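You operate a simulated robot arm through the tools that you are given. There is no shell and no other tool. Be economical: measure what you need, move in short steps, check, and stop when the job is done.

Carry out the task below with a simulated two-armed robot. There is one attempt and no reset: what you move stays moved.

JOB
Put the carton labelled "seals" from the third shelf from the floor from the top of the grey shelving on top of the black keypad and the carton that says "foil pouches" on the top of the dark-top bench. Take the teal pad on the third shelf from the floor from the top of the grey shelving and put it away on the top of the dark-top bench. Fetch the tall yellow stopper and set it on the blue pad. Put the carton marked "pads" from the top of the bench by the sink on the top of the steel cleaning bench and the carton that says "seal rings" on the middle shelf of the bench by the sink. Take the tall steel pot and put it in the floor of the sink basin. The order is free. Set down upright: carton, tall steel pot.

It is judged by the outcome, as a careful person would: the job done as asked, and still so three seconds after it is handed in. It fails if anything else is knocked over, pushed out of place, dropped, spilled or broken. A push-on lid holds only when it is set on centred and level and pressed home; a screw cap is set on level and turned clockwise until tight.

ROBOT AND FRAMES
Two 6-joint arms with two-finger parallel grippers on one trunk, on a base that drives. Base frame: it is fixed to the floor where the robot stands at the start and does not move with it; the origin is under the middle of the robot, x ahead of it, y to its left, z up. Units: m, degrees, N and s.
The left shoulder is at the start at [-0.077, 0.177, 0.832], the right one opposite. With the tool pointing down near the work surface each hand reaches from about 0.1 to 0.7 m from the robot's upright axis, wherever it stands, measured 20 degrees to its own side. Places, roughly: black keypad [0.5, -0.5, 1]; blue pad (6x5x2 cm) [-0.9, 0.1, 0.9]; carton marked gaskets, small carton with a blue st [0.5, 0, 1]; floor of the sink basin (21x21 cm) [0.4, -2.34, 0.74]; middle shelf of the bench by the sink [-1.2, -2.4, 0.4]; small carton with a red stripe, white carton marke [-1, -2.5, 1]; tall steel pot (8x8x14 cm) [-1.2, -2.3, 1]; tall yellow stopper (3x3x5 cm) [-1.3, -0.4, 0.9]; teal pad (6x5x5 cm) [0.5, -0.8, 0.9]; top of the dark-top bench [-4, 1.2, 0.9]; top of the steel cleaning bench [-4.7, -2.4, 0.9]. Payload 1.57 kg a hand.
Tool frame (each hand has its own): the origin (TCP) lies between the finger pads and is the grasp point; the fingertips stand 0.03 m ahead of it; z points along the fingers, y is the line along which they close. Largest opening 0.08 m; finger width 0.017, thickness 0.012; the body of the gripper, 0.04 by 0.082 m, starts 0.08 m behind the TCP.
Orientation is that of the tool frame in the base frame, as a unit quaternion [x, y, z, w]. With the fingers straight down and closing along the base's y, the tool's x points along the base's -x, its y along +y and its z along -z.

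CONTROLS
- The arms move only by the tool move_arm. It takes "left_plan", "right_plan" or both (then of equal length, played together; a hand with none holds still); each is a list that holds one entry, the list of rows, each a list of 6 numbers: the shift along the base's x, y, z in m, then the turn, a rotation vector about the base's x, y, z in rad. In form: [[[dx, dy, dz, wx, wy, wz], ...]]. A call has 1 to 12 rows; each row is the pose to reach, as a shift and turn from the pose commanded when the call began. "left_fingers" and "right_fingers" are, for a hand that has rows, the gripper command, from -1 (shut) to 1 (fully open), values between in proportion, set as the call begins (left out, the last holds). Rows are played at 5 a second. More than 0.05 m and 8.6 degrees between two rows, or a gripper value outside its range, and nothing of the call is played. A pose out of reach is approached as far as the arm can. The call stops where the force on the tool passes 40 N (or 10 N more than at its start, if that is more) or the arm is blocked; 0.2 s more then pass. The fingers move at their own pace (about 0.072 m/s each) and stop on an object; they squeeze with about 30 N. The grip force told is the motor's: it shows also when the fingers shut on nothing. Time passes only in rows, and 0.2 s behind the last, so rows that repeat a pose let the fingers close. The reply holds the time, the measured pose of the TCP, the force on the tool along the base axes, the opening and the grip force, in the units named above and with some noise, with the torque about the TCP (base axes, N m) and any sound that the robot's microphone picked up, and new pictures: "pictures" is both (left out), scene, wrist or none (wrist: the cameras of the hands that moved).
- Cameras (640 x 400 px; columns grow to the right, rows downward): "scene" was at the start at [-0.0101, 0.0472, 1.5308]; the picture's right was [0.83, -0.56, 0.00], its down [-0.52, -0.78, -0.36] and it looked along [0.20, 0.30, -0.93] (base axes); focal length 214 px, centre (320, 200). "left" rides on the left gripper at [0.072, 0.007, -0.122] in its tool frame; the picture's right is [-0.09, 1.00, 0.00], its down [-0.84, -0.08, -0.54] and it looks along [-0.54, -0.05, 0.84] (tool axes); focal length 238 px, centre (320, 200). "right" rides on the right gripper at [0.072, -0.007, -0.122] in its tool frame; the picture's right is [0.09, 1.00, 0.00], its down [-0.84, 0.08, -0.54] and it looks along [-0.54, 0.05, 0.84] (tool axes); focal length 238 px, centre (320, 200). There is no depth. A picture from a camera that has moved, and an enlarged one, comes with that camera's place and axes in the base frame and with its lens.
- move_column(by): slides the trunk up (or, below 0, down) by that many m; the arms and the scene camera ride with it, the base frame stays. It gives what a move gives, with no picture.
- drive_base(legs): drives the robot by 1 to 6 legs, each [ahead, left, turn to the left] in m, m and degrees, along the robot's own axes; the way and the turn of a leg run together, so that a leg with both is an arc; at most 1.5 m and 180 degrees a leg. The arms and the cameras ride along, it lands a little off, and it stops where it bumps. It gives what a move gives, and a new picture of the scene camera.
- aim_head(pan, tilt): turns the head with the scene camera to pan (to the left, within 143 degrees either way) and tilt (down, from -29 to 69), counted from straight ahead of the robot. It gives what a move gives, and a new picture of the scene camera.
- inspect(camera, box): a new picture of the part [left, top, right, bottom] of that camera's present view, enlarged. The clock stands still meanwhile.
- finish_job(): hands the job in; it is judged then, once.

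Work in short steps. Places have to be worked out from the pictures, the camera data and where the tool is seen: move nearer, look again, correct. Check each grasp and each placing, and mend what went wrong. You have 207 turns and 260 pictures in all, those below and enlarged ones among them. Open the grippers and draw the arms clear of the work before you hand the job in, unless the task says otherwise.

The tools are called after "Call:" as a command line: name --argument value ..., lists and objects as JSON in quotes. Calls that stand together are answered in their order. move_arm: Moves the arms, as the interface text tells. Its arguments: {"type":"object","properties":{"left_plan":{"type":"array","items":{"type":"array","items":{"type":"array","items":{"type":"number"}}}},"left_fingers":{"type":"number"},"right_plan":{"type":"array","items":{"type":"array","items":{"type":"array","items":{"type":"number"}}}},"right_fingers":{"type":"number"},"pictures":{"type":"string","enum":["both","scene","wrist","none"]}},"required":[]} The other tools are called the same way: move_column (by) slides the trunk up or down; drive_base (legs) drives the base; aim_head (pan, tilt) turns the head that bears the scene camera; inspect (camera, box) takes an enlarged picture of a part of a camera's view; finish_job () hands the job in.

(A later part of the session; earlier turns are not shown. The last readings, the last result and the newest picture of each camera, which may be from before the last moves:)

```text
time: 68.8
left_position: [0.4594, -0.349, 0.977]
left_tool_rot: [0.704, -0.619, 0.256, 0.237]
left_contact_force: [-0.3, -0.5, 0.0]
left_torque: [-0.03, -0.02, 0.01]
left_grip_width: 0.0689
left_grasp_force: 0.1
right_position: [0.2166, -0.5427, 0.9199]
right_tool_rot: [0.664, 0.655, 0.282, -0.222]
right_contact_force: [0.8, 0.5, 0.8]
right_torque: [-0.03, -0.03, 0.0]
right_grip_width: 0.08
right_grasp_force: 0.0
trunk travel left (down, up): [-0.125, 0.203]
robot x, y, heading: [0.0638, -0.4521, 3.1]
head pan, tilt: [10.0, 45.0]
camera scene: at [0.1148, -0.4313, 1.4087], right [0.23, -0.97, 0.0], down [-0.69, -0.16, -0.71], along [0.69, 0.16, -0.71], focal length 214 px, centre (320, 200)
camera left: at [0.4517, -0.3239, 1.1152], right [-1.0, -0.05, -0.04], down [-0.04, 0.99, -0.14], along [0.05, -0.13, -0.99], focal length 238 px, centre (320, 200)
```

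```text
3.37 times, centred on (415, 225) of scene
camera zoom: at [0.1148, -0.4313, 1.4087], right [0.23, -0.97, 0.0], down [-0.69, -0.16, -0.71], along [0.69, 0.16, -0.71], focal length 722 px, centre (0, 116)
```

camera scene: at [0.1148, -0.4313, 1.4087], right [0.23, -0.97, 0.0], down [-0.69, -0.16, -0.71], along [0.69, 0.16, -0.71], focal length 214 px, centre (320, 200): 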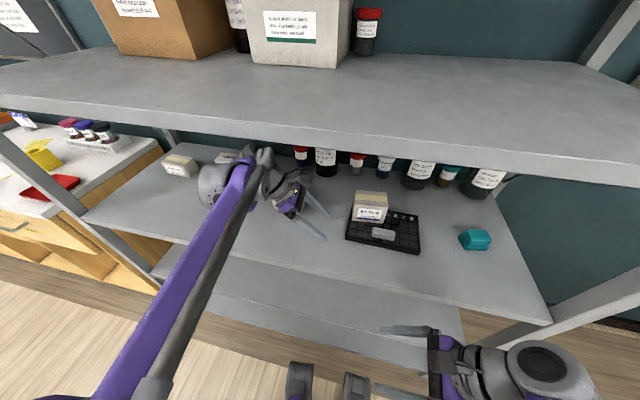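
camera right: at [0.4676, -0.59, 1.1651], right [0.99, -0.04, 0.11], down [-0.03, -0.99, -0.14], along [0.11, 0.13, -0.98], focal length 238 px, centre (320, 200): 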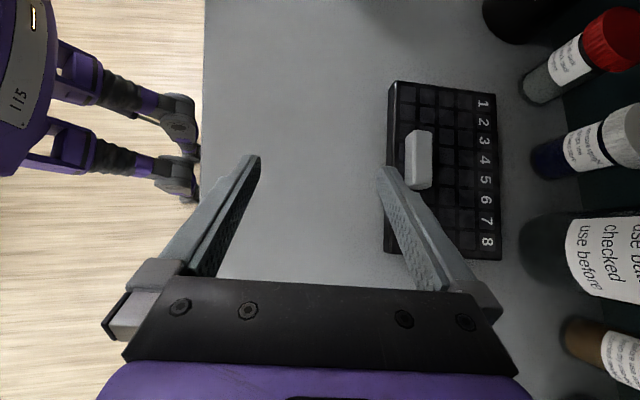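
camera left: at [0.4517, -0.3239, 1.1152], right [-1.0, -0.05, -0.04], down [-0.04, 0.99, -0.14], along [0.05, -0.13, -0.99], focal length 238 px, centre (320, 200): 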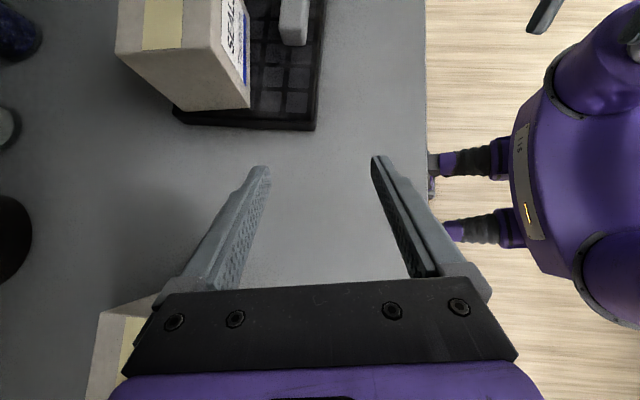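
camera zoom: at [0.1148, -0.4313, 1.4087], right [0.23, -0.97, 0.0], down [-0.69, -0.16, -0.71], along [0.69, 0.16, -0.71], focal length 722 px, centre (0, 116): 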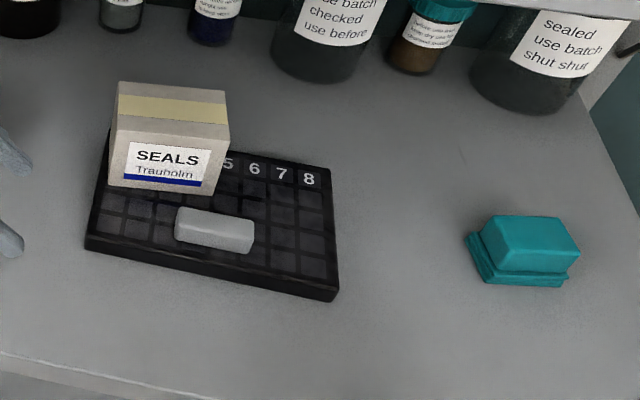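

SEALS stands on the keypad properly. Next the teal pad with the left hand: I withdraw from the shelf and drive right 0.3 m, straightening the heading.

Call:
move_arm --left_plan '[[[-0.045, 0, 0, 0, 0, 0], [-0.09, 0, 0, 0, 0, 0], [-0.135, 0, 0, 0, 0, 0], [-0.18, 0, 0, 0, 0, 0], [-0.2, 0, 0, 0, 0, 0]]]' --left_fingers 1 --pictures "none"

Call:
drive_base --legs '[[0, -0.3, -3.1]]'

```text
time: 70.0
left_position: [0.2612, -0.3485, 0.9764]
left_tool_rot: [0.704, -0.619, 0.255, 0.236]
left_contact_force: [-0.3, 0.2, 0.3]
left_torque: [0.0, 0.02, 0.01]
left_grip_width: 0.08
left_grasp_force: 0.0
right_position: [0.2174, -0.5429, 0.9189]
right_tool_rot: [0.665, 0.655, 0.282, -0.222]
right_contact_force: [-0.2, 0.3, 0.8]
right_torque: [-0.02, -0.01, -0.01]
right_grip_width: 0.0802
right_grasp_force: 0.0
trunk travel left (down, up): [-0.125, 0.203]
robot x, y, heading: [0.0617, -0.4492, 3.1]
head pan, tilt: [10.0, 45.0]
```

```text
time: 73.3
left_position: [0.2759, -0.6621, 0.9767]
left_tool_rot: [0.687, -0.639, 0.248, 0.243]
left_contact_force: [0.0, 0.2, 0.5]
left_torque: [-0.01, 0.04, 0.02]
left_grip_width: 0.0799
left_grasp_force: 0.0
right_position: [0.2212, -0.8533, 0.9193]
right_tool_rot: [0.682, 0.638, 0.287, -0.215]
right_contact_force: [0.4, -0.8, 0.9]
right_torque: [0.02, 0.01, 0.03]
right_grip_width: 0.0799
right_grasp_force: 0.1
trunk travel left (down, up): [-0.125, 0.203]
robot x, y, heading: [0.0773, -0.7498, 0.2]
head pan, tilt: [10.0, 45.0]
camera scene: at [0.1262, -0.736, 1.4086], right [0.18, -0.98, 0.0], down [-0.7, -0.13, -0.71], along [0.7, 0.13, -0.71], focal length 214 px, centre (320, 200)
```

scene: 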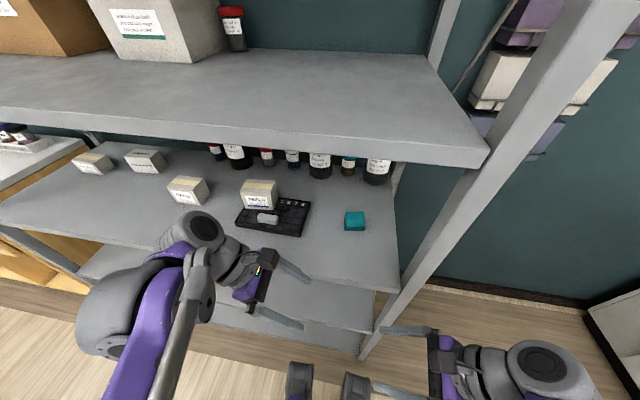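

Teal pad is at about (0.53, −0.763). I move the left hand in above it at z≈0.99 and look.

Call:
move_arm --left_plan '[[[0.04, -0.015, 0.01, 0, 0, 0], [0.08, -0.03, 0.013, 0, 0, 0], [0.12, -0.045, 0.013, 0, 0, 0], [0.16, -0.06, 0.013, 0, 0, 0], [0.2, -0.075, 0.013, 0, 0, 0], [0.24, -0.085, 0.013, 0, 0, 0]]]' --pictures "both"

```text
time: 74.7
left_position: [0.5163, -0.745, 0.99]
left_tool_rot: [0.687, -0.638, 0.249, 0.244]
left_contact_force: [0.1, 0.5, -0.3]
left_torque: [0.01, 0.01, 0.0]
left_grip_width: 0.0799
left_grasp_force: 0.1
right_position: [0.2228, -0.8537, 0.9199]
right_tool_rot: [0.682, 0.637, 0.288, -0.215]
right_contact_force: [-0.2, 0.1, 0.5]
right_torque: [0.01, -0.01, 0.0]
right_grip_width: 0.08
right_grasp_force: 0.1
trunk travel left (down, up): [-0.125, 0.203]
robot x, y, heading: [0.0743, -0.7501, 0.1]
head pan, tilt: [10.0, 45.0]
camera scene: at [0.1273, -0.7358, 1.4086], right [0.18, -0.98, 0.0], down [-0.7, -0.13, -0.71], along [0.7, 0.13, -0.71], focal length 214 px, centre (320, 200)
camera left: at [0.5106, -0.7193, 1.1289], right [-1.0, 0.0, -0.04], down [0.01, 0.99, -0.14], along [0.04, -0.14, -0.99], focal length 238 px, centre (320, 200)
```

scene: 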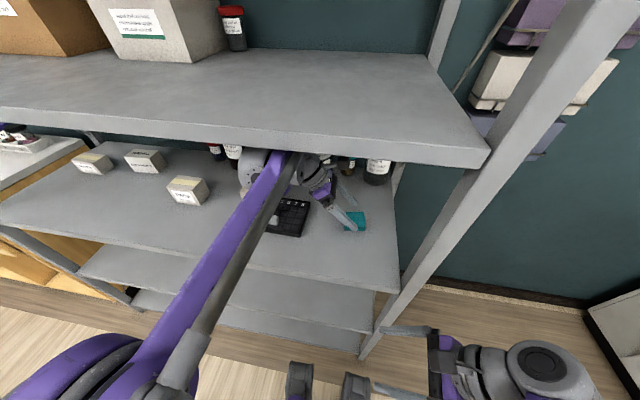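
left: 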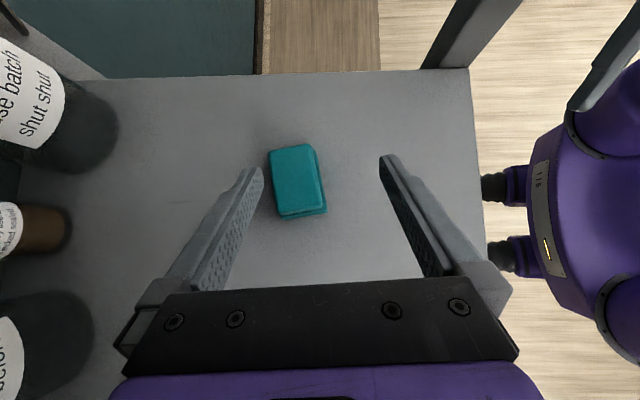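

Teal pad centre is at about (0.537, −0.765), turned about 10°. I turn the hand to match, lower around it, and close.

Call:
move_arm --left_plan '[[[0.012, -0.005, 0, 0, 0, 0.07], [0.021, -0.012, 0, 0, 0, 0.14], [0.021, -0.012, -0.025, 0, 0, 0.14], [0.021, -0.012, -0.045, 0, 0, 0.14], [0.021, -0.012, -0.053, 0, 0, 0.14]]]' --pictures "wrist"

Call:
move_arm --left_plan '[[[0, 0, 0, 0, 0, 0], [0, 0, 0, 0, 0, 0], [0, 0, 0, 0, 0, 0], [0, 0, 0, 0, 0, 0]]]' --left_fingers -1 --pictures "wrist"

```text
time: 75.9
left_position: [0.5373, -0.7582, 0.9361]
left_tool_rot: [0.729, -0.589, 0.264, 0.226]
left_contact_force: [-0.5, -0.2, 0.0]
left_torque: [-0.03, 0.01, 0.03]
left_grip_width: 0.0799
left_grasp_force: 0.1
right_position: [0.221, -0.8526, 0.9196]
right_tool_rot: [0.682, 0.638, 0.288, -0.215]
right_contact_force: [-0.5, 0.9, 0.4]
right_torque: [0.02, 0.0, 0.02]
right_grip_width: 0.0804
right_grasp_force: 0.1
trunk travel left (down, up): [-0.125, 0.203]
robot x, y, heading: [0.0706, -0.75, 0.2]
head pan, tilt: [10.0, 45.0]
camera left: at [0.5271, -0.7333, 1.0756], right [-0.99, -0.14, -0.04], down [-0.13, 0.98, -0.14], along [0.06, -0.13, -0.99], focal length 238 px, centre (320, 200)
```

left: 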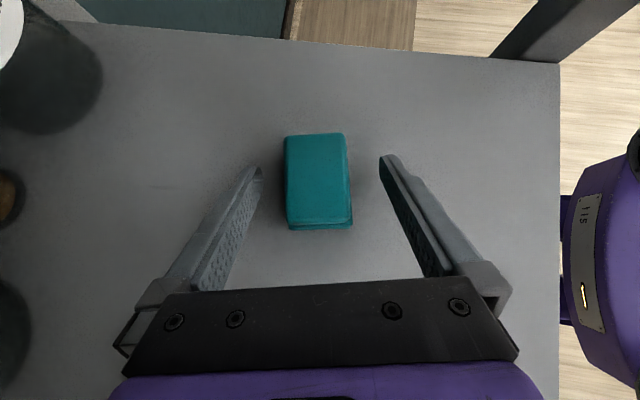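

```text
time: 76.9
left_position: [0.5367, -0.7572, 0.9371]
left_tool_rot: [0.729, -0.589, 0.265, 0.225]
left_contact_force: [0.5, 0.5, -0.4]
left_torque: [0.02, -0.03, 0.0]
left_grip_width: 0.0428
left_grasp_force: 30.3
right_position: [0.2217, -0.8526, 0.9196]
right_tool_rot: [0.682, 0.637, 0.289, -0.215]
right_contact_force: [-0.5, -0.3, -0.7]
right_torque: [0.01, -0.02, 0.04]
right_grip_width: 0.0798
right_grasp_force: 0.0
trunk travel left (down, up): [-0.125, 0.203]
robot x, y, heading: [0.0745, -0.75, 0.4]
head pan, tilt: [10.0, 45.0]
camera left: at [0.527, -0.7333, 1.0758], right [-0.99, -0.14, -0.04], down [-0.13, 0.98, -0.14], along [0.06, -0.13, -0.99], focal length 238 px, centre (320, 200)
```

left: 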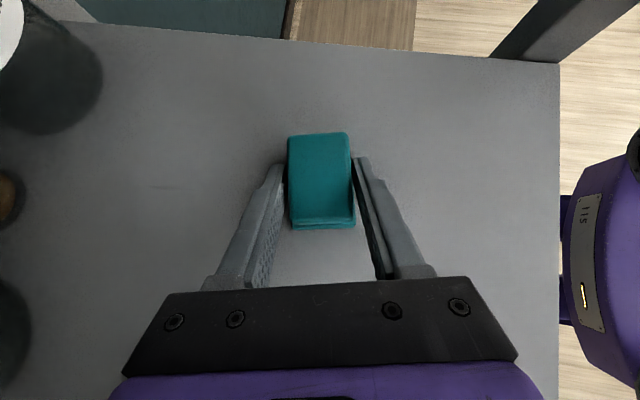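

The teal pad is gripped (4.3 cm). I lift it and withdraw it out of the shelf.

Call:
move_arm --left_plan '[[[0, 0, 0.03, 0, 0, 0], [0, 0, 0.05, 0, 0, 0], [-0.045, 0, 0.05, 0, 0, 0], [-0.09, 0, 0.05, 0, 0, 0], [-0.135, 0, 0.05, 0, 0, 0], [-0.18, 0, 0.05, 0, 0, 0], [-0.225, 0, 0.05, 0, 0, 0], [-0.27, 0, 0.05, 0, 0, 0], [-0.31, 0, 0.05, 0, 0, 0], [-0.33, 0.04, 0.05, 0, 0, 0], [-0.34, 0.08, 0.05, 0, 0, 0]]]' --pictures "none"

Call:
drive_base --legs '[[0, 0.65, 0]]'

```text
time: 79.3
left_position: [0.2033, -0.6772, 0.9872]
left_tool_rot: [0.729, -0.589, 0.266, 0.226]
left_contact_force: [-0.1, 0.3, -0.8]
left_torque: [-0.03, -0.02, -0.02]
left_grip_width: 0.0426
left_grasp_force: 30.0
left hand out of reach, approached as far as the arm can: row 11
right_position: [0.2225, -0.8528, 0.9188]
right_tool_rot: [0.682, 0.638, 0.288, -0.215]
right_contact_force: [-0.4, -0.3, 0.2]
right_torque: [0.01, 0.0, 0.02]
right_grip_width: 0.0802
right_grasp_force: 0.1
trunk travel left (down, up): [-0.125, 0.203]
robot x, y, heading: [0.0758, -0.7502, 0.3]
head pan, tilt: [10.0, 45.0]
```

```text
time: 85.4
left_position: [0.2028, -0.0239, 0.9866]
left_tool_rot: [0.728, -0.591, 0.264, 0.227]
left_contact_force: [0.1, 0.3, -0.2]
left_torque: [-0.02, 0.02, 0.03]
left_grip_width: 0.0427
left_grasp_force: 29.9
right_position: [0.2203, -0.2012, 0.9193]
right_tool_rot: [0.683, 0.636, 0.289, -0.215]
right_contact_force: [0.1, 0.3, -0.1]
right_torque: [0.0, 0.03, 0.01]
right_grip_width: 0.08
right_grasp_force: 0.1
trunk travel left (down, up): [-0.125, 0.203]
robot x, y, heading: [0.0733, -0.0997, 0.1]
head pan, tilt: [10.0, 45.0]
camera scene: at [0.1251, -0.084, 1.4086], right [0.17, -0.98, 0.0], down [-0.7, -0.12, -0.71], along [0.7, 0.12, -0.71], focal length 214 px, centre (320, 200)
```

scene: 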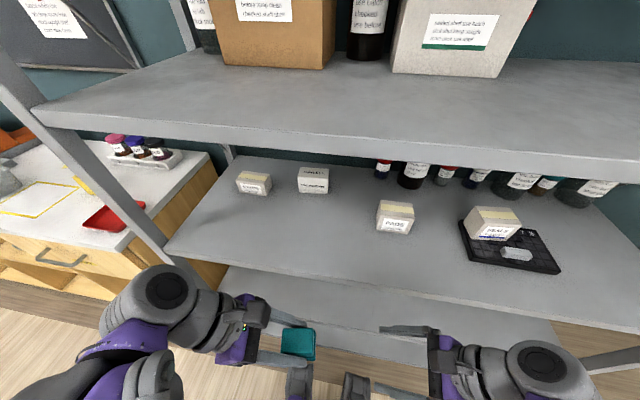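

Now the foil-pouches carton for the right hand; I zoom in to measure it.

Call:
inspect --camera "scene" --box '[220, 150, 420, 250]'

```text
3.20 times, centred on (320, 200) of scene
camera zoom: at [0.1251, -0.084, 1.4086], right [0.17, -0.98, 0.0], down [-0.7, -0.12, -0.71], along [0.7, 0.12, -0.71], focal length 686 px, centre (320, 200)
```

zoom: 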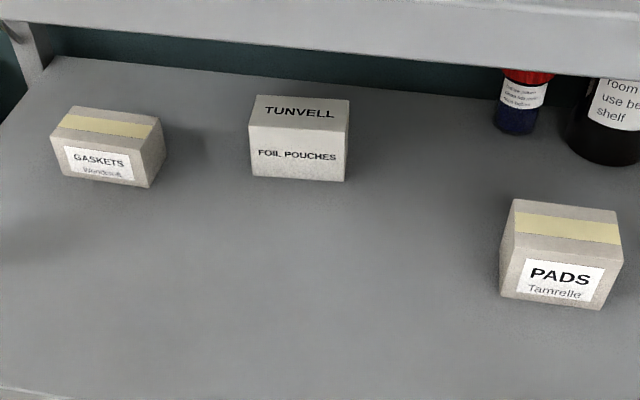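

Foil pouches is centred at about (0.682, 0.031), 10 cm wide, 5.6 cm deep, turned about +5°. I raise and align the right hand, then move it in to the carton's right.

Call:
move_arm --right_plan '[[[0, 0.02, 0.03, 0, 0.04, 0.05], [0, 0.05, 0.06, 0, 0.08, 0.1], [0.03, 0.08, 0.06, 0, 0.08, 0.17], [0.075, 0.1, 0.06, 0, 0.08, 0.17], [0.12, 0.12, 0.06, 0, 0.08, 0.17], [0.165, 0.13, 0.06, 0, 0.08, 0.17], [0.21, 0.13, 0.06, 0, 0.08, 0.17], [0.255, 0.13, 0.06, 0, 0.08, 0.17], [0.3, 0.13, 0.06, 0, 0.08, 0.17]]]' --pictures "both"

```text
time: 87.4
left_position: [0.2029, -0.0244, 0.9882]
left_tool_rot: [0.728, -0.591, 0.264, 0.228]
left_contact_force: [0.0, 0.5, -0.9]
left_torque: [0.02, 0.01, 0.03]
left_grip_width: 0.0425
left_grasp_force: 29.9
right_position: [0.5217, -0.0726, 0.9791]
right_tool_rot: [0.638, 0.682, 0.242, -0.264]
right_contact_force: [-0.6, -0.1, -0.1]
right_torque: [0.0, 0.01, -0.03]
right_grip_width: 0.0799
right_grasp_force: 0.1
trunk travel left (down, up): [-0.125, 0.203]
robot x, y, heading: [0.0727, -0.0949, 0.2]
head pan, tilt: [10.0, 45.0]
camera scene: at [0.1263, -0.0842, 1.4086], right [0.17, -0.98, 0.0], down [-0.7, -0.12, -0.71], along [0.7, 0.12, -0.71], focal length 214 px, centre (320, 200)
camera right: at [0.5198, -0.1008, 1.1179], right [0.99, 0.14, 0.05], down [0.14, -0.98, -0.16], along [0.03, 0.16, -0.99], focal length 238 px, centre (320, 200)
```

scene: 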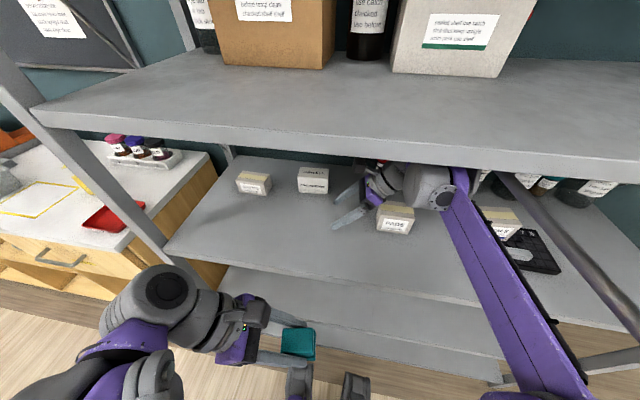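
right: 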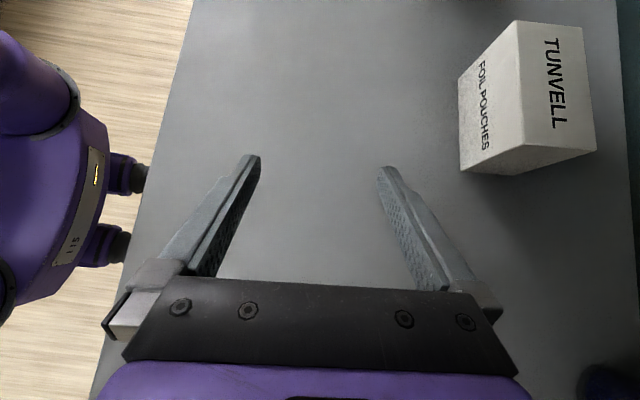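

The carton's near corner is at (0.66, −0.016), as expected. I go on to x≈0.684, then lower to grip height.

Call:
move_arm --right_plan '[[[0.04, 0, 0, 0, 0, -0.02], [0.08, 0, 0, 0, 0, -0.04], [0.12, 0, 0, 0, 0, -0.05], [0.162, 0, -0.01, 0, 0, -0.05], [0.162, 0, -0.035, 0, 0, -0.05]]]' --pictures "both"

```text
time: 88.6
left_position: [0.2033, -0.0252, 0.988]
left_tool_rot: [0.728, -0.59, 0.264, 0.226]
left_contact_force: [-0.5, 0.5, 0.5]
left_torque: [-0.01, -0.01, -0.03]
left_grip_width: 0.0428
left_grasp_force: 29.8
right_position: [0.6818, -0.0727, 0.9441]
right_tool_rot: [0.654, 0.666, 0.248, -0.257]
right_contact_force: [-0.2, -0.2, -0.1]
right_torque: [0.01, 0.0, -0.02]
right_grip_width: 0.0802
right_grasp_force: 0.0
right hand out of reach, approached as far as the arm can: row 4
trunk travel left (down, up): [-0.125, 0.203]
robot x, y, heading: [0.0661, -0.0971, 0.1]
head pan, tilt: [10.0, 45.0]
camera scene: at [0.1251, -0.0841, 1.4087], right [0.17, -0.98, 0.0], down [-0.7, -0.12, -0.71], along [0.7, 0.12, -0.71], focal length 214 px, centre (320, 200)
camera right: at [0.6785, -0.1003, 1.0829], right [0.99, 0.09, 0.06], down [0.1, -0.98, -0.16], along [0.04, 0.16, -0.99], focal length 238 px, centre (320, 200)
```

scene: 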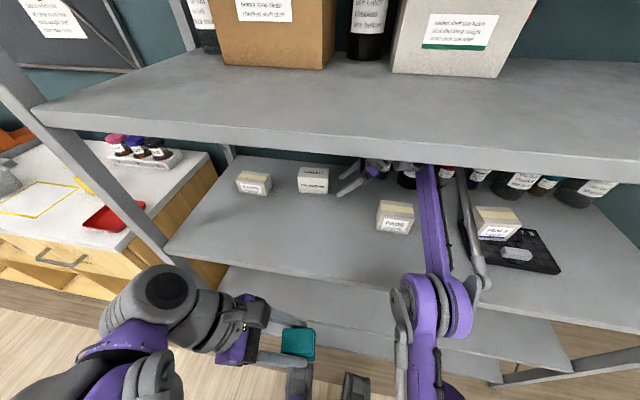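
right: 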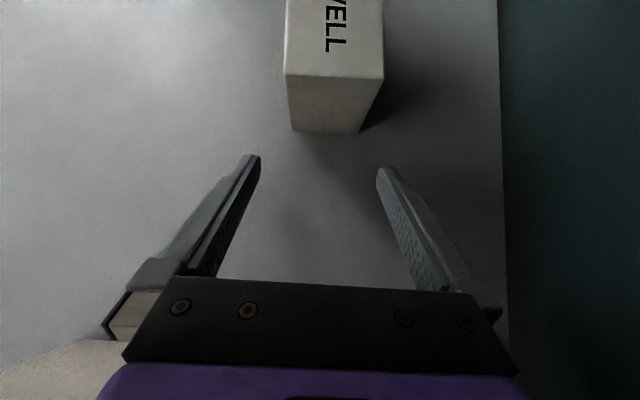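

The carton's side is centred in the gap, but the arm is near full reach; so I slide in sideways with the base, 9.5 cm to the left.

Call:
drive_base --legs '[[0, 0.095, 0]]'

Call:
inspect --camera "right" --box '[0, 0, 640, 400]'

```text
time: 90.1
left_position: [0.2026, 0.0727, 0.988]
left_tool_rot: [0.728, -0.59, 0.265, 0.227]
left_contact_force: [0.5, 0.4, -0.5]
left_torque: [-0.01, 0.01, 0.02]
left_grip_width: 0.0423
left_grasp_force: 29.8
right_position: [0.6816, 0.0242, 0.9446]
right_tool_rot: [0.654, 0.667, 0.248, -0.258]
right_contact_force: [-0.3, 0.1, -0.2]
right_torque: [-0.02, -0.02, 0.01]
right_grip_width: 0.0799
right_grasp_force: 0.0
trunk travel left (down, up): [-0.125, 0.203]
robot x, y, heading: [0.0713, -0.0015, 0.1]
head pan, tilt: [10.0, 45.0]
camera scene: at [0.125, 0.0119, 1.4086], right [0.17, -0.98, 0.0], down [-0.7, -0.12, -0.71], along [0.7, 0.12, -0.71], focal length 214 px, centre (320, 200)
```

scene: 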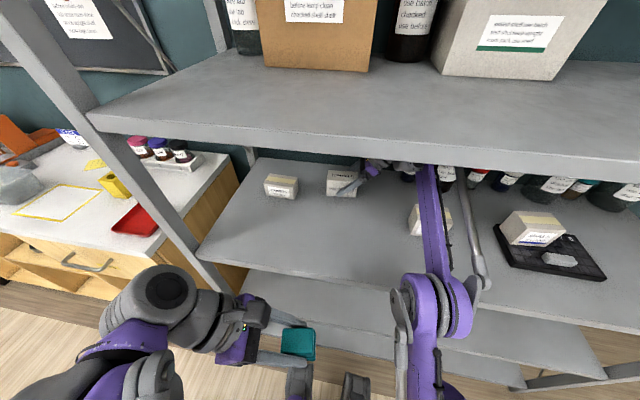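

```text
1.00 times, centred on (320, 200) of right (not enlarged: the box is as wide or as high as the picture)
camera zoom: at [0.6784, -0.0036, 1.083], right [0.99, 0.09, 0.06], down [0.1, -0.98, -0.16], along [0.04, 0.16, -0.99], focal length 238 px, centre (320, 200)
```

zoom: 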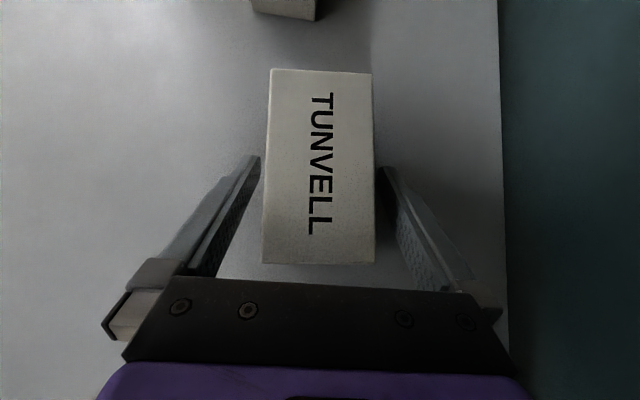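

The carton is nicely centred between the fingers. I close, then lift 4 cm.

Call:
move_arm --right_plan '[[[0, 0, 0, 0, 0, 0], [0, 0, 0, 0, 0, 0], [0, 0, 0, 0, 0, 0]]]' --right_fingers -1 --pictures "none"

Call:
move_arm --right_plan '[[[0, 0, 0.012, 0, 0, 0], [-0.02, 0, 0.025, 0, 0, 0], [-0.05, 0, 0.03, 0, 0, 0], [-0.08, 0, 0.03, 0, 0, 0], [-0.12, 0, 0.03, 0, 0, 0], [-0.165, 0, 0.03, 0, 0, 0], [-0.21, 0, 0.03, 0, 0, 0]]]' --pictures "both"

```text
time: 90.9
left_position: [0.203, 0.0717, 0.9879]
left_tool_rot: [0.727, -0.591, 0.265, 0.227]
left_contact_force: [-0.9, 0.7, -0.8]
left_torque: [-0.02, 0.02, 0.02]
left_grip_width: 0.0428
left_grasp_force: 30.0
right_position: [0.682, 0.0242, 0.9439]
right_tool_rot: [0.655, 0.666, 0.25, -0.257]
right_contact_force: [0.1, -1.7, 2.4]
right_torque: [0.0, -0.14, -0.01]
right_grip_width: 0.0548
right_grasp_force: 30.2
trunk travel left (down, up): [-0.125, 0.203]
robot x, y, heading: [0.0735, -0.0045, 0.0]
head pan, tilt: [10.0, 45.0]
```

```text
time: 92.5
left_position: [0.2018, 0.0721, 0.9864]
left_tool_rot: [0.728, -0.591, 0.264, 0.227]
left_contact_force: [0.8, 0.1, 0.7]
left_torque: [-0.01, -0.02, -0.02]
left_grip_width: 0.0424
left_grasp_force: 29.7
right_position: [0.47, 0.0234, 0.9747]
right_tool_rot: [0.654, 0.667, 0.248, -0.257]
right_contact_force: [0.5, -0.4, -3.1]
right_torque: [-0.02, 0.01, 0.01]
right_grip_width: 0.0548
right_grasp_force: 30.2
right hand out of reach, approached as far as the arm can: row 1
trunk travel left (down, up): [-0.125, 0.203]
robot x, y, heading: [0.0733, -0.001, 0.2]
head pan, tilt: [10.0, 45.0]
camera scene: at [0.1237, 0.0113, 1.4087], right [0.17, -0.98, 0.0], down [-0.7, -0.12, -0.71], along [0.7, 0.12, -0.71], focal length 214 px, centre (320, 200)
camera right: at [0.4661, -0.0042, 1.113], right [0.99, 0.09, 0.06], down [0.1, -0.98, -0.16], along [0.04, 0.16, -0.99], focal length 238 px, centre (320, 200)
```

scene: 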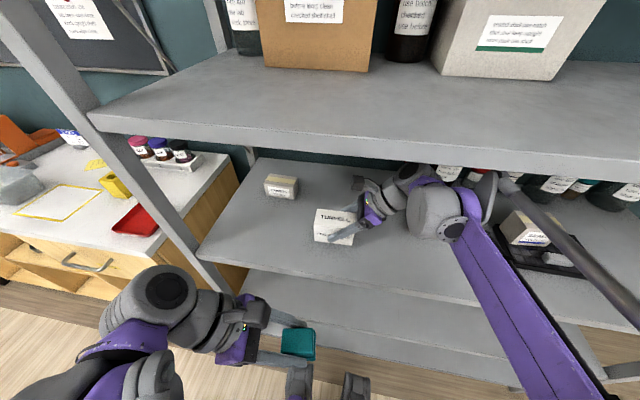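
right: 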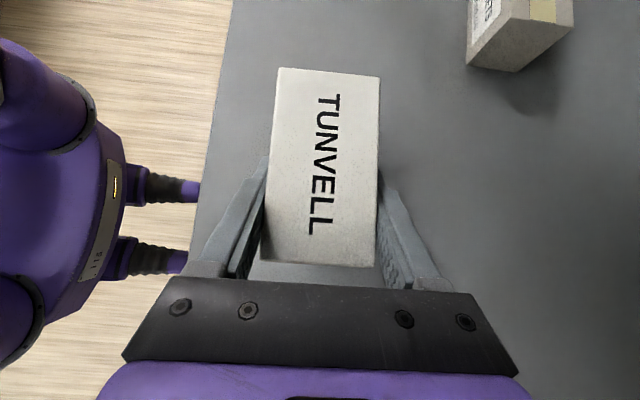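

Foil pouches is held (5.5 cm). I bring it out of the shelf to the right of the left hand, then look around with the head to plan the drive.

Call:
move_arm --right_plan '[[[-0.03, -0.03, 0.01, 0, 0, 0], [-0.06, -0.065, 0.01, 0, 0, 0], [-0.08, -0.105, 0.01, 0, 0, 0], [-0.1, -0.145, 0.01, 0, 0, 0], [-0.14, -0.17, 0.01, 0, 0, 0], [-0.18, -0.18, 0.01, 0, 0, 0], [-0.22, -0.18, 0.01, 0, 0, 0], [-0.25, -0.18, 0.01, 0, 0, 0]]]' --pictures "none"

Call:
drive_base --legs '[[-0.25, 0, 0]]'

Call:
aim_head --pan 100 --tilt 20

Call:
aim_head --pan 143 --tilt 20

Call:
aim_head --pan -143 --tilt 20

```text
time: 94.3
left_position: [0.2032, 0.0711, 0.9879]
left_tool_rot: [0.728, -0.59, 0.265, 0.226]
left_contact_force: [1.1, 0.5, -0.9]
left_torque: [0.0, -0.03, 0.02]
left_grip_width: 0.0427
left_grasp_force: 29.7
right_position: [0.2219, -0.1561, 0.9851]
right_tool_rot: [0.654, 0.666, 0.249, -0.257]
right_contact_force: [-0.8, 0.0, -1.7]
right_torque: [-0.01, 0.0, 0.0]
right_grip_width: 0.0547
right_grasp_force: 30.1
trunk travel left (down, up): [-0.125, 0.203]
robot x, y, heading: [0.0705, -0.0076, 0.3]
head pan, tilt: [10.0, 45.0]
```

```text
time: 96.2
left_position: [-0.0473, 0.0696, 0.9879]
left_tool_rot: [0.727, -0.592, 0.263, 0.227]
left_contact_force: [0.3, -0.5, -0.6]
left_torque: [-0.01, 0.05, 0.02]
left_grip_width: 0.0429
left_grasp_force: 29.7
right_position: [-0.0293, -0.156, 0.9866]
right_tool_rot: [0.655, 0.666, 0.249, -0.257]
right_contact_force: [-0.4, -0.4, -1.4]
right_torque: [-0.01, 0.01, -0.01]
right_grip_width: 0.0547
right_grasp_force: 29.9
trunk travel left (down, up): [-0.125, 0.203]
robot x, y, heading: [-0.1759, -0.0038, -0.3]
head pan, tilt: [10.0, 45.0]
camera scene: at [-0.1261, 0.0113, 1.4087], right [0.17, -0.98, 0.0], down [-0.7, -0.12, -0.71], along [0.7, 0.12, -0.71], focal length 214 px, centre (320, 200)
```

scene: 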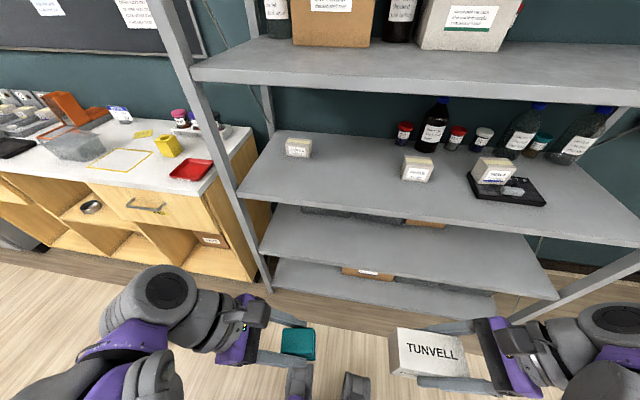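

```text
time: 97.8
left_position: [-0.048, 0.0704, 0.9872]
left_tool_rot: [0.728, -0.591, 0.264, 0.227]
left_contact_force: [-0.7, -0.5, -0.4]
left_torque: [-0.01, 0.0, -0.02]
left_grip_width: 0.0425
left_grasp_force: 29.8
right_position: [-0.0275, -0.1556, 0.9861]
right_tool_rot: [0.655, 0.665, 0.248, -0.257]
right_contact_force: [0.3, -0.2, -0.7]
right_torque: [0.0, -0.02, 0.01]
right_grip_width: 0.0546
right_grasp_force: 29.7
trunk travel left (down, up): [-0.125, 0.203]
robot x, y, heading: [-0.1764, -0.0037, -0.2]
head pan, tilt: [100.0, 20.0]
camera scene: at [-0.2215, 0.089, 1.4473], right [0.99, 0.17, 0.0], down [0.06, -0.34, -0.94], along [-0.16, 0.93, -0.34], focal length 214 px, centre (320, 200)
```

scene: 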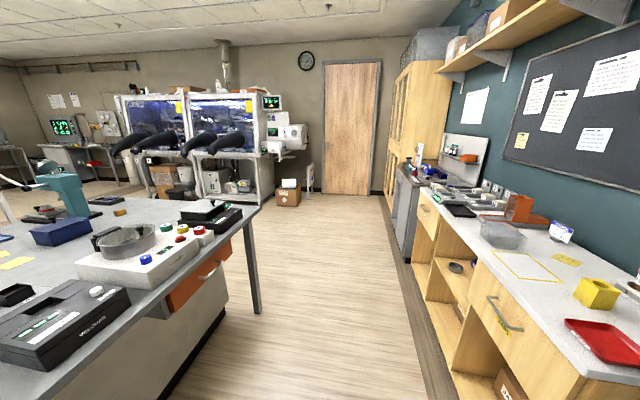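

```text
time: 98.9
left_position: [-0.0475, 0.0703, 0.9873]
left_tool_rot: [0.727, -0.592, 0.264, 0.227]
left_contact_force: [0.6, -0.1, -1.2]
left_torque: [0.01, 0.03, -0.01]
left_grip_width: 0.0428
left_grasp_force: 29.8
right_position: [-0.0278, -0.1568, 0.9842]
right_tool_rot: [0.655, 0.666, 0.248, -0.257]
right_contact_force: [-0.2, -0.8, -2.0]
right_torque: [0.01, -0.04, 0.0]
right_grip_width: 0.0546
right_grasp_force: 29.8
trunk travel left (down, up): [-0.125, 0.203]
robot x, y, heading: [-0.1787, -0.0054, -0.3]
head pan, tilt: [143.0, 20.0]
camera scene: at [-0.2797, 0.0534, 1.4473], right [0.6, 0.8, 0.0], down [0.27, -0.21, -0.94], along [-0.75, 0.57, -0.34], focal length 214 px, centre (320, 200)
```

scene: 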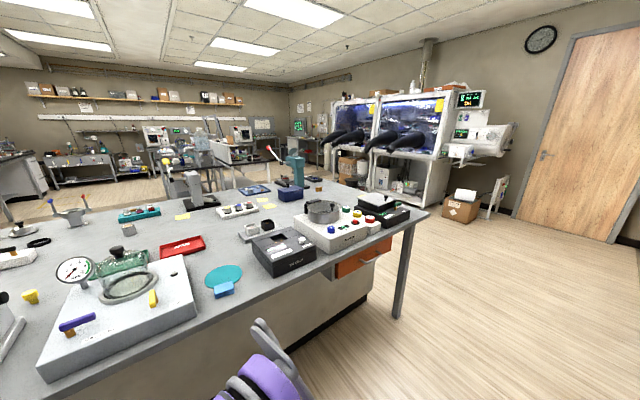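

```text
time: 102.8
left_position: [-0.0474, 0.0701, 0.9876]
left_tool_rot: [0.727, -0.592, 0.265, 0.226]
left_contact_force: [-0.8, 0.7, -0.5]
left_torque: [0.03, 0.0, 0.03]
left_grip_width: 0.0427
left_grasp_force: 29.8
right_position: [-0.0266, -0.157, 0.9864]
right_tool_rot: [0.655, 0.666, 0.248, -0.257]
right_contact_force: [-0.5, 0.0, -1.0]
right_torque: [0.01, 0.0, -0.01]
right_grip_width: 0.0547
right_grasp_force: 30.0
trunk travel left (down, up): [-0.125, 0.203]
robot x, y, heading: [-0.1797, -0.0037, -0.1]
head pan, tilt: [-143.0, 20.0]
camera scene: at [-0.2799, -0.0587, 1.4473], right [-0.6, 0.8, 0.0], down [0.27, 0.21, -0.94], along [-0.75, -0.56, -0.34], focal length 214 px, centre (320, 200)
```

scene: 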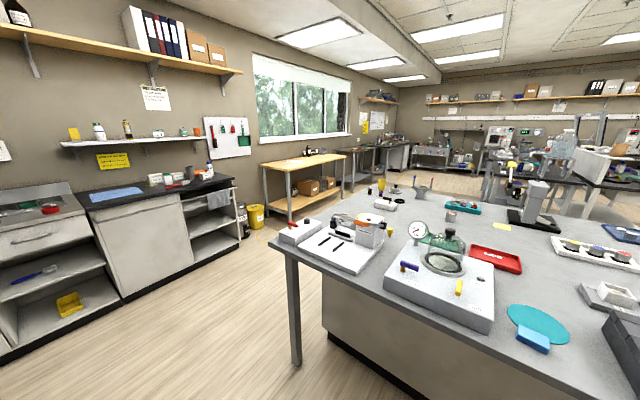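

The island bench occupies roughly x −2.3…−0.87, y −0.77…1.37, with a wide aisle to the north. I back off slightly, turn left 90° and head north with both items held.

Call:
drive_base --legs '[[-0.08, 0, 0], [0, 0, 90], [1.3, 0, 0]]'

Call:
aim_head --pan 40 --tilt 22

```text
time: 113.9
left_position: [-0.3233, 1.4304, 0.9881]
left_tool_rot: [0.933, 0.093, 0.346, -0.024]
left_contact_force: [0.0, 0.7, -0.1]
left_torque: [0.03, 0.01, 0.0]
left_grip_width: 0.0427
left_grasp_force: 30.2
right_position: [-0.0959, 1.4475, 0.9861]
right_tool_rot: [-0.004, 0.934, -0.005, -0.358]
right_contact_force: [-0.8, 0.3, -1.5]
right_torque: [0.01, -0.01, 0.0]
right_grip_width: 0.0549
right_grasp_force: 30.7
trunk travel left (down, up): [-0.125, 0.203]
robot x, y, heading: [-0.2513, 1.2961, 89.7]
head pan, tilt: [-143.0, 20.0]
camera scene: at [-0.1951, 1.1973, 1.4473], right [-0.8, -0.59, 0.0], down [-0.2, 0.27, -0.94], along [0.56, -0.76, -0.34], focal length 214 px, centre (320, 200)
```

scene: 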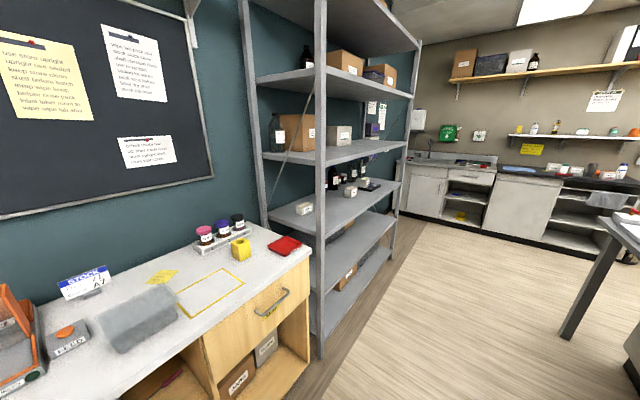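

```text
time: 116.6
left_position: [-0.3232, 1.4308, 0.9869]
left_tool_rot: [0.933, 0.093, 0.347, -0.025]
left_contact_force: [0.6, 0.2, -1.2]
left_torque: [-0.03, -0.02, -0.01]
left_grip_width: 0.0427
left_grasp_force: 29.8
right_position: [-0.0956, 1.4473, 0.9843]
right_tool_rot: [-0.004, 0.934, -0.004, -0.357]
right_contact_force: [0.8, 1.1, -1.0]
right_torque: [0.0, -0.03, 0.01]
right_grip_width: 0.0545
right_grasp_force: 29.8
trunk travel left (down, up): [-0.125, 0.203]
robot x, y, heading: [-0.2497, 1.2988, 89.6]
head pan, tilt: [40.0, 22.0]
camera scene: at [-0.3095, 1.3435, 1.4441], right [0.77, 0.64, 0.0], down [0.24, -0.29, -0.93], along [-0.59, 0.72, -0.37], focal length 214 px, centre (320, 200)
```

scene: 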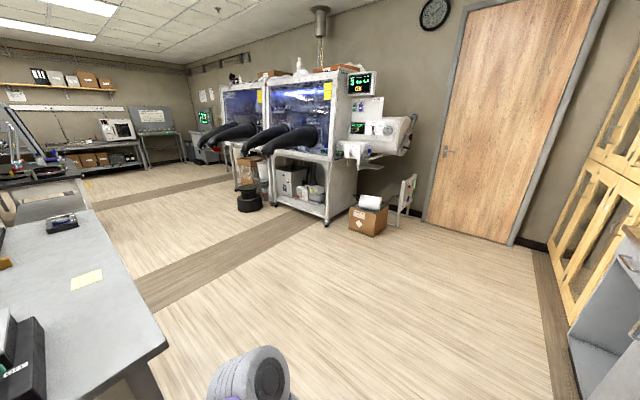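

The north aisle is clear. I go forward to y≈2.1, turn left to face west and drive 1.4 m.

Call:
drive_base --legs '[[0.75, 0, 0], [0, 0, 90.4], [1.4, 0, 0]]'

Call:
aim_head --pan 20 --tilt 22

```text
time: 131.1
left_position: [-1.778, 1.9885, 0.9878]
left_tool_rot: [0.594, 0.725, 0.228, -0.263]
left_contact_force: [0.3, 0.3, -0.6]
left_torque: [0.0, 0.02, -0.02]
left_grip_width: 0.0427
left_grasp_force: 29.9
right_position: [-1.7952, 2.2175, 0.9848]
right_tool_rot: [0.663, -0.658, 0.256, 0.25]
right_contact_force: [-0.2, 0.5, -1.1]
right_torque: [-0.04, 0.01, 0.02]
right_grip_width: 0.0547
right_grasp_force: 30.1
trunk travel left (down, up): [-0.125, 0.203]
robot x, y, heading: [-1.6477, 2.0638, 179.5]
head pan, tilt: [40.0, 22.0]
camera scene: at [-1.6914, 2.0034, 1.4441], right [-0.63, 0.77, 0.0], down [0.29, 0.24, -0.93], along [-0.72, -0.59, -0.37], focal length 214 px, centre (320, 200)
```

scene: 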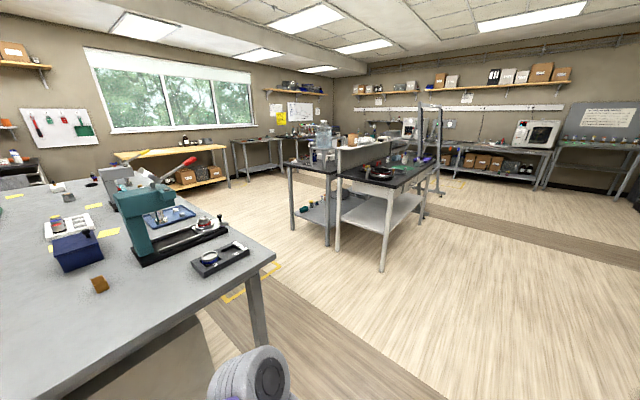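

```text
time: 131.9
left_position: [-1.7789, 1.9893, 0.9878]
left_tool_rot: [0.594, 0.725, 0.227, -0.264]
left_contact_force: [-1.0, 0.4, -0.3]
left_torque: [0.0, 0.01, -0.01]
left_grip_width: 0.0427
left_grasp_force: 30.2
right_position: [-1.7952, 2.2161, 0.9854]
right_tool_rot: [0.662, -0.658, 0.257, 0.251]
right_contact_force: [0.3, -0.4, -2.1]
right_torque: [0.01, 0.02, -0.02]
right_grip_width: 0.0546
right_grasp_force: 30.1
trunk travel left (down, up): [-0.125, 0.203]
robot x, y, heading: [-1.6475, 2.0608, 179.5]
head pan, tilt: [20.0, 22.0]
camera scene: at [-1.707, 2.0315, 1.4441], right [-0.33, 0.94, 0.0], down [0.35, 0.12, -0.93], along [-0.87, -0.31, -0.37], focal length 214 px, centre (320, 200)
```

scene: 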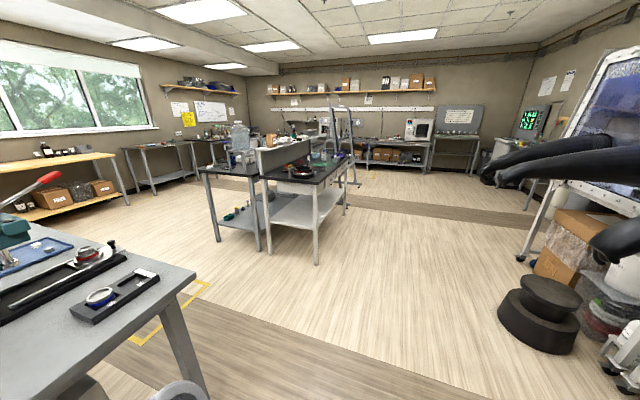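

The dark-top bench (x from −3.4 westwards, y 0.8–1.4) stands ahead-left; I'll approach its north edge. I drive 2.3 m west and turn left to face it.

Call:
drive_base --legs '[[1.2, 0.05, 0], [1.1, 0, 0], [0, 0, 90]]'

Call:
aim_head --pan 0 --tilt 35

```text
time: 147.1
left_position: [-3.8782, 1.8842, 0.9873]
left_tool_rot: [-0.103, 0.932, -0.029, -0.346]
left_contact_force: [-0.2, 0.7, -0.8]
left_torque: [-0.03, -0.03, -0.02]
left_grip_width: 0.0428
left_grasp_force: 29.7
right_position: [-4.1056, 1.8629, 0.9848]
right_tool_rot: [0.934, 0.013, 0.358, -0.009]
right_contact_force: [0.4, 0.0, -1.3]
right_torque: [-0.05, 0.0, -0.01]
right_grip_width: 0.0545
right_grasp_force: 29.2
trunk travel left (down, up): [-0.125, 0.203]
robot x, y, heading: [-3.9556, 2.0147, -89.3]
head pan, tilt: [20.0, 22.0]
camera scene: at [-3.9215, 1.9554, 1.4441], right [-0.94, -0.35, 0.0], down [-0.13, 0.35, -0.93], along [0.33, -0.87, -0.37], focal length 214 px, centre (320, 200)
```

scene: 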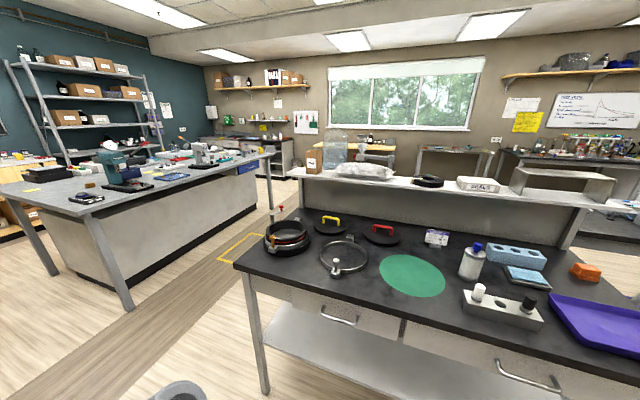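

```text
time: 147.9
left_position: [-3.8788, 1.8842, 0.9885]
left_tool_rot: [-0.102, 0.932, -0.029, -0.347]
left_contact_force: [0.1, -0.7, 0.0]
left_torque: [-0.01, 0.03, 0.04]
left_grip_width: 0.0428
left_grasp_force: 29.5
right_position: [-4.1044, 1.8627, 0.9844]
right_tool_rot: [0.934, 0.013, 0.358, -0.008]
right_contact_force: [-0.3, -0.5, -1.6]
right_torque: [0.02, 0.0, 0.02]
right_grip_width: 0.0546
right_grasp_force: 30.2
trunk travel left (down, up): [-0.125, 0.203]
robot x, y, heading: [-3.9538, 2.0133, -89.3]
head pan, tilt: [0.0, 35.0]
camera scene: at [-3.9531, 1.9542, 1.4235], right [-1.0, -0.01, 0.0], down [-0.01, 0.57, -0.82], along [0.01, -0.82, -0.57], focal length 214 px, centre (320, 200)
```

scene: 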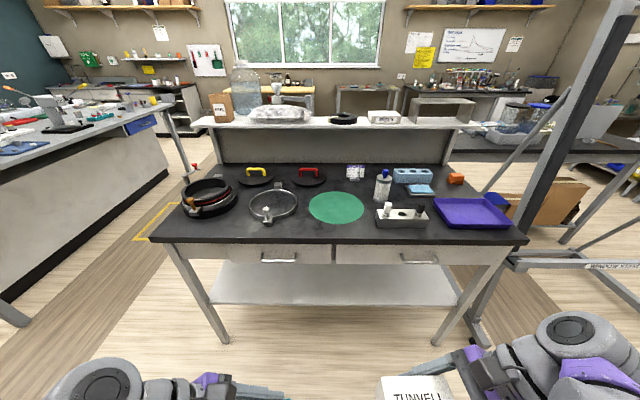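

Bench top: front edge at y≈1.44, with a free strip along the front-left edge near x≈−3.54. I raise the trunk 10 cm and drive to bring the right hand (carton) to that corner.

Call:
move_column --by 0.1

Call:
drive_base --legs '[[0, 0.55, -0.5], [0.17, 0, 0]]'

Call:
aim_head --pan -15 --tilt 50

```text
time: 149.3
left_position: [-3.8779, 1.8842, 1.0871]
left_tool_rot: [-0.102, 0.932, -0.029, -0.346]
left_contact_force: [-0.4, 1.3, 0.0]
left_torque: [-0.04, 0.02, 0.03]
left_grip_width: 0.0427
left_grasp_force: 30.7
right_position: [-4.1048, 1.8631, 1.0852]
right_tool_rot: [0.934, 0.013, 0.357, -0.007]
right_contact_force: [0.1, 0.1, -2.0]
right_torque: [0.0, 0.0, 0.02]
right_grip_width: 0.0545
right_grasp_force: 30.8
trunk travel left (down, up): [-0.225, 0.103]
robot x, y, heading: [-3.9525, 2.0161, -89.2]
head pan, tilt: [0.0, 35.0]
```

```text
time: 155.6
left_position: [-3.3325, 1.7192, 1.0867]
left_tool_rot: [-0.097, 0.932, -0.026, -0.347]
left_contact_force: [0.0, -0.4, 0.0]
left_torque: [0.0, 0.01, -0.02]
left_grip_width: 0.0426
left_grasp_force: 30.2
right_position: [-3.559, 1.6987, 1.0851]
right_tool_rot: [0.934, 0.008, 0.357, -0.007]
right_contact_force: [-0.2, 0.1, -1.0]
right_torque: [0.06, 0.02, 0.01]
right_grip_width: 0.0548
right_grasp_force: 30.4
trunk travel left (down, up): [-0.225, 0.103]
robot x, y, heading: [-3.407, 1.8538, -90.1]
head pan, tilt: [0.0, 35.0]
camera scene: at [-3.4066, 1.8019, 1.5221], right [-1.0, 0.0, 0.0], down [0.0, 0.57, -0.82], along [0.0, -0.82, -0.57], focal length 214 px, centre (320, 200)
```

scene: 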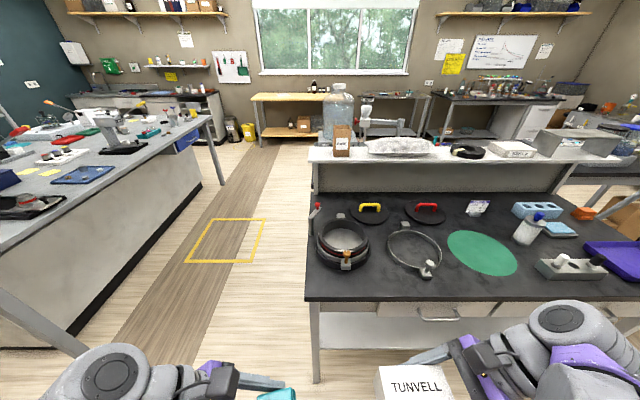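

```text
time: 156.4
left_position: [-3.3331, 1.7198, 1.0876]
left_tool_rot: [-0.096, 0.933, -0.026, -0.346]
left_contact_force: [0.3, 0.1, 0.2]
left_torque: [-0.02, 0.01, 0.01]
left_grip_width: 0.0426
left_grasp_force: 31.0
right_position: [-3.5594, 1.7004, 1.086]
right_tool_rot: [0.934, 0.008, 0.358, -0.007]
right_contact_force: [-0.8, -0.3, -2.0]
right_torque: [0.02, 0.01, 0.0]
right_grip_width: 0.0549
right_grasp_force: 29.8
trunk travel left (down, up): [-0.225, 0.103]
robot x, y, heading: [-3.4097, 1.8491, -90.1]
head pan, tilt: [-15.0, 50.0]
camera scene: at [-3.4265, 1.8165, 1.5005], right [-0.97, 0.26, 0.0], down [0.2, 0.74, -0.64], along [-0.17, -0.62, -0.77], focal length 214 px, centre (320, 200)
```

scene: 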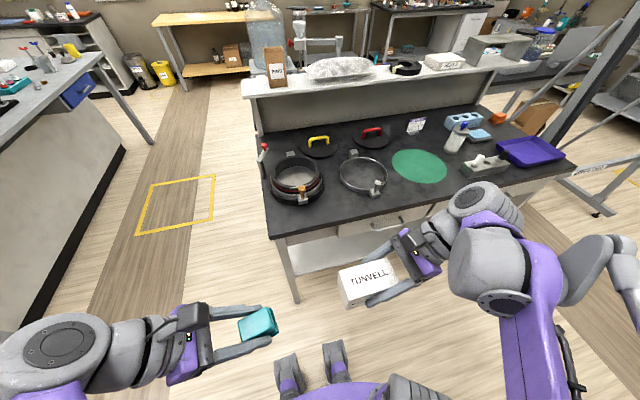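

I pick the spot at about (−3.58, 1.387) between pan and ring at the front edge. I extend the right hand there at height.

Call:
move_arm --right_plan '[[[0, -0.045, 0, 0, 0, 0], [0, -0.09, 0, 0, 0, 0], [-0.01, -0.135, 0, 0, 0, 0], [-0.02, -0.18, 0, 0, 0, 0], [-0.026, -0.225, 0, 0, 0, 0], [-0.026, -0.27, 0, 0, 0, 0], [-0.026, -0.313, 0, 0, 0, 0], [-0.026, -0.313, -0.045, 0, 0, 0], [-0.026, -0.313, -0.085, 0, 0, 0]]]' --pictures "both"

```text
time: 158.4
left_position: [-3.3324, 1.7191, 1.0873]
left_tool_rot: [-0.097, 0.933, -0.026, -0.346]
left_contact_force: [0.1, -0.6, 0.4]
left_torque: [-0.01, -0.05, -0.01]
left_grip_width: 0.0427
left_grasp_force: 30.0
right_position: [-3.5866, 1.3866, 0.999]
right_tool_rot: [0.934, 0.009, 0.357, -0.007]
right_contact_force: [-0.3, -0.4, -0.7]
right_torque: [-0.02, 0.0, 0.0]
right_grip_width: 0.0546
right_grasp_force: 30.1
trunk travel left (down, up): [-0.225, 0.103]
robot x, y, heading: [-3.4088, 1.8503, -90.4]
head pan, tilt: [-15.0, 50.0]
camera scene: at [-3.4268, 1.8153, 1.5004], right [-0.97, 0.26, 0.0], down [0.2, 0.74, -0.64], along [-0.17, -0.62, -0.77], focal length 214 px, centre (320, 200)
camera right: at [-3.6129, 1.392, 1.1379], right [0.09, -0.99, 0.06], down [-0.98, -0.1, -0.16], along [0.16, -0.04, -0.99], focal length 238 px, centre (320, 200)
```

scene: 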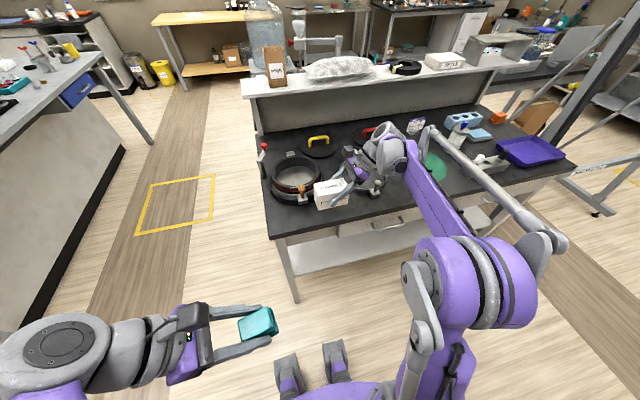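
right: 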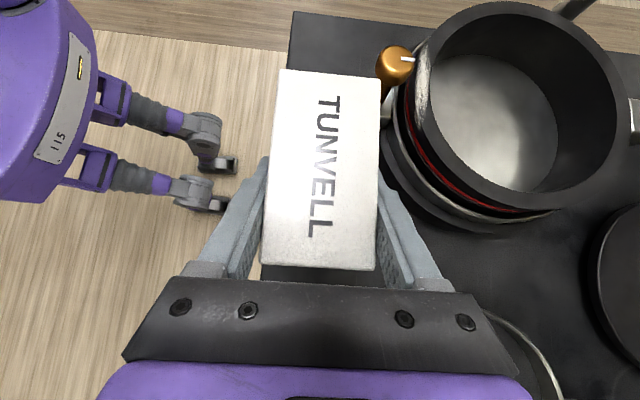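

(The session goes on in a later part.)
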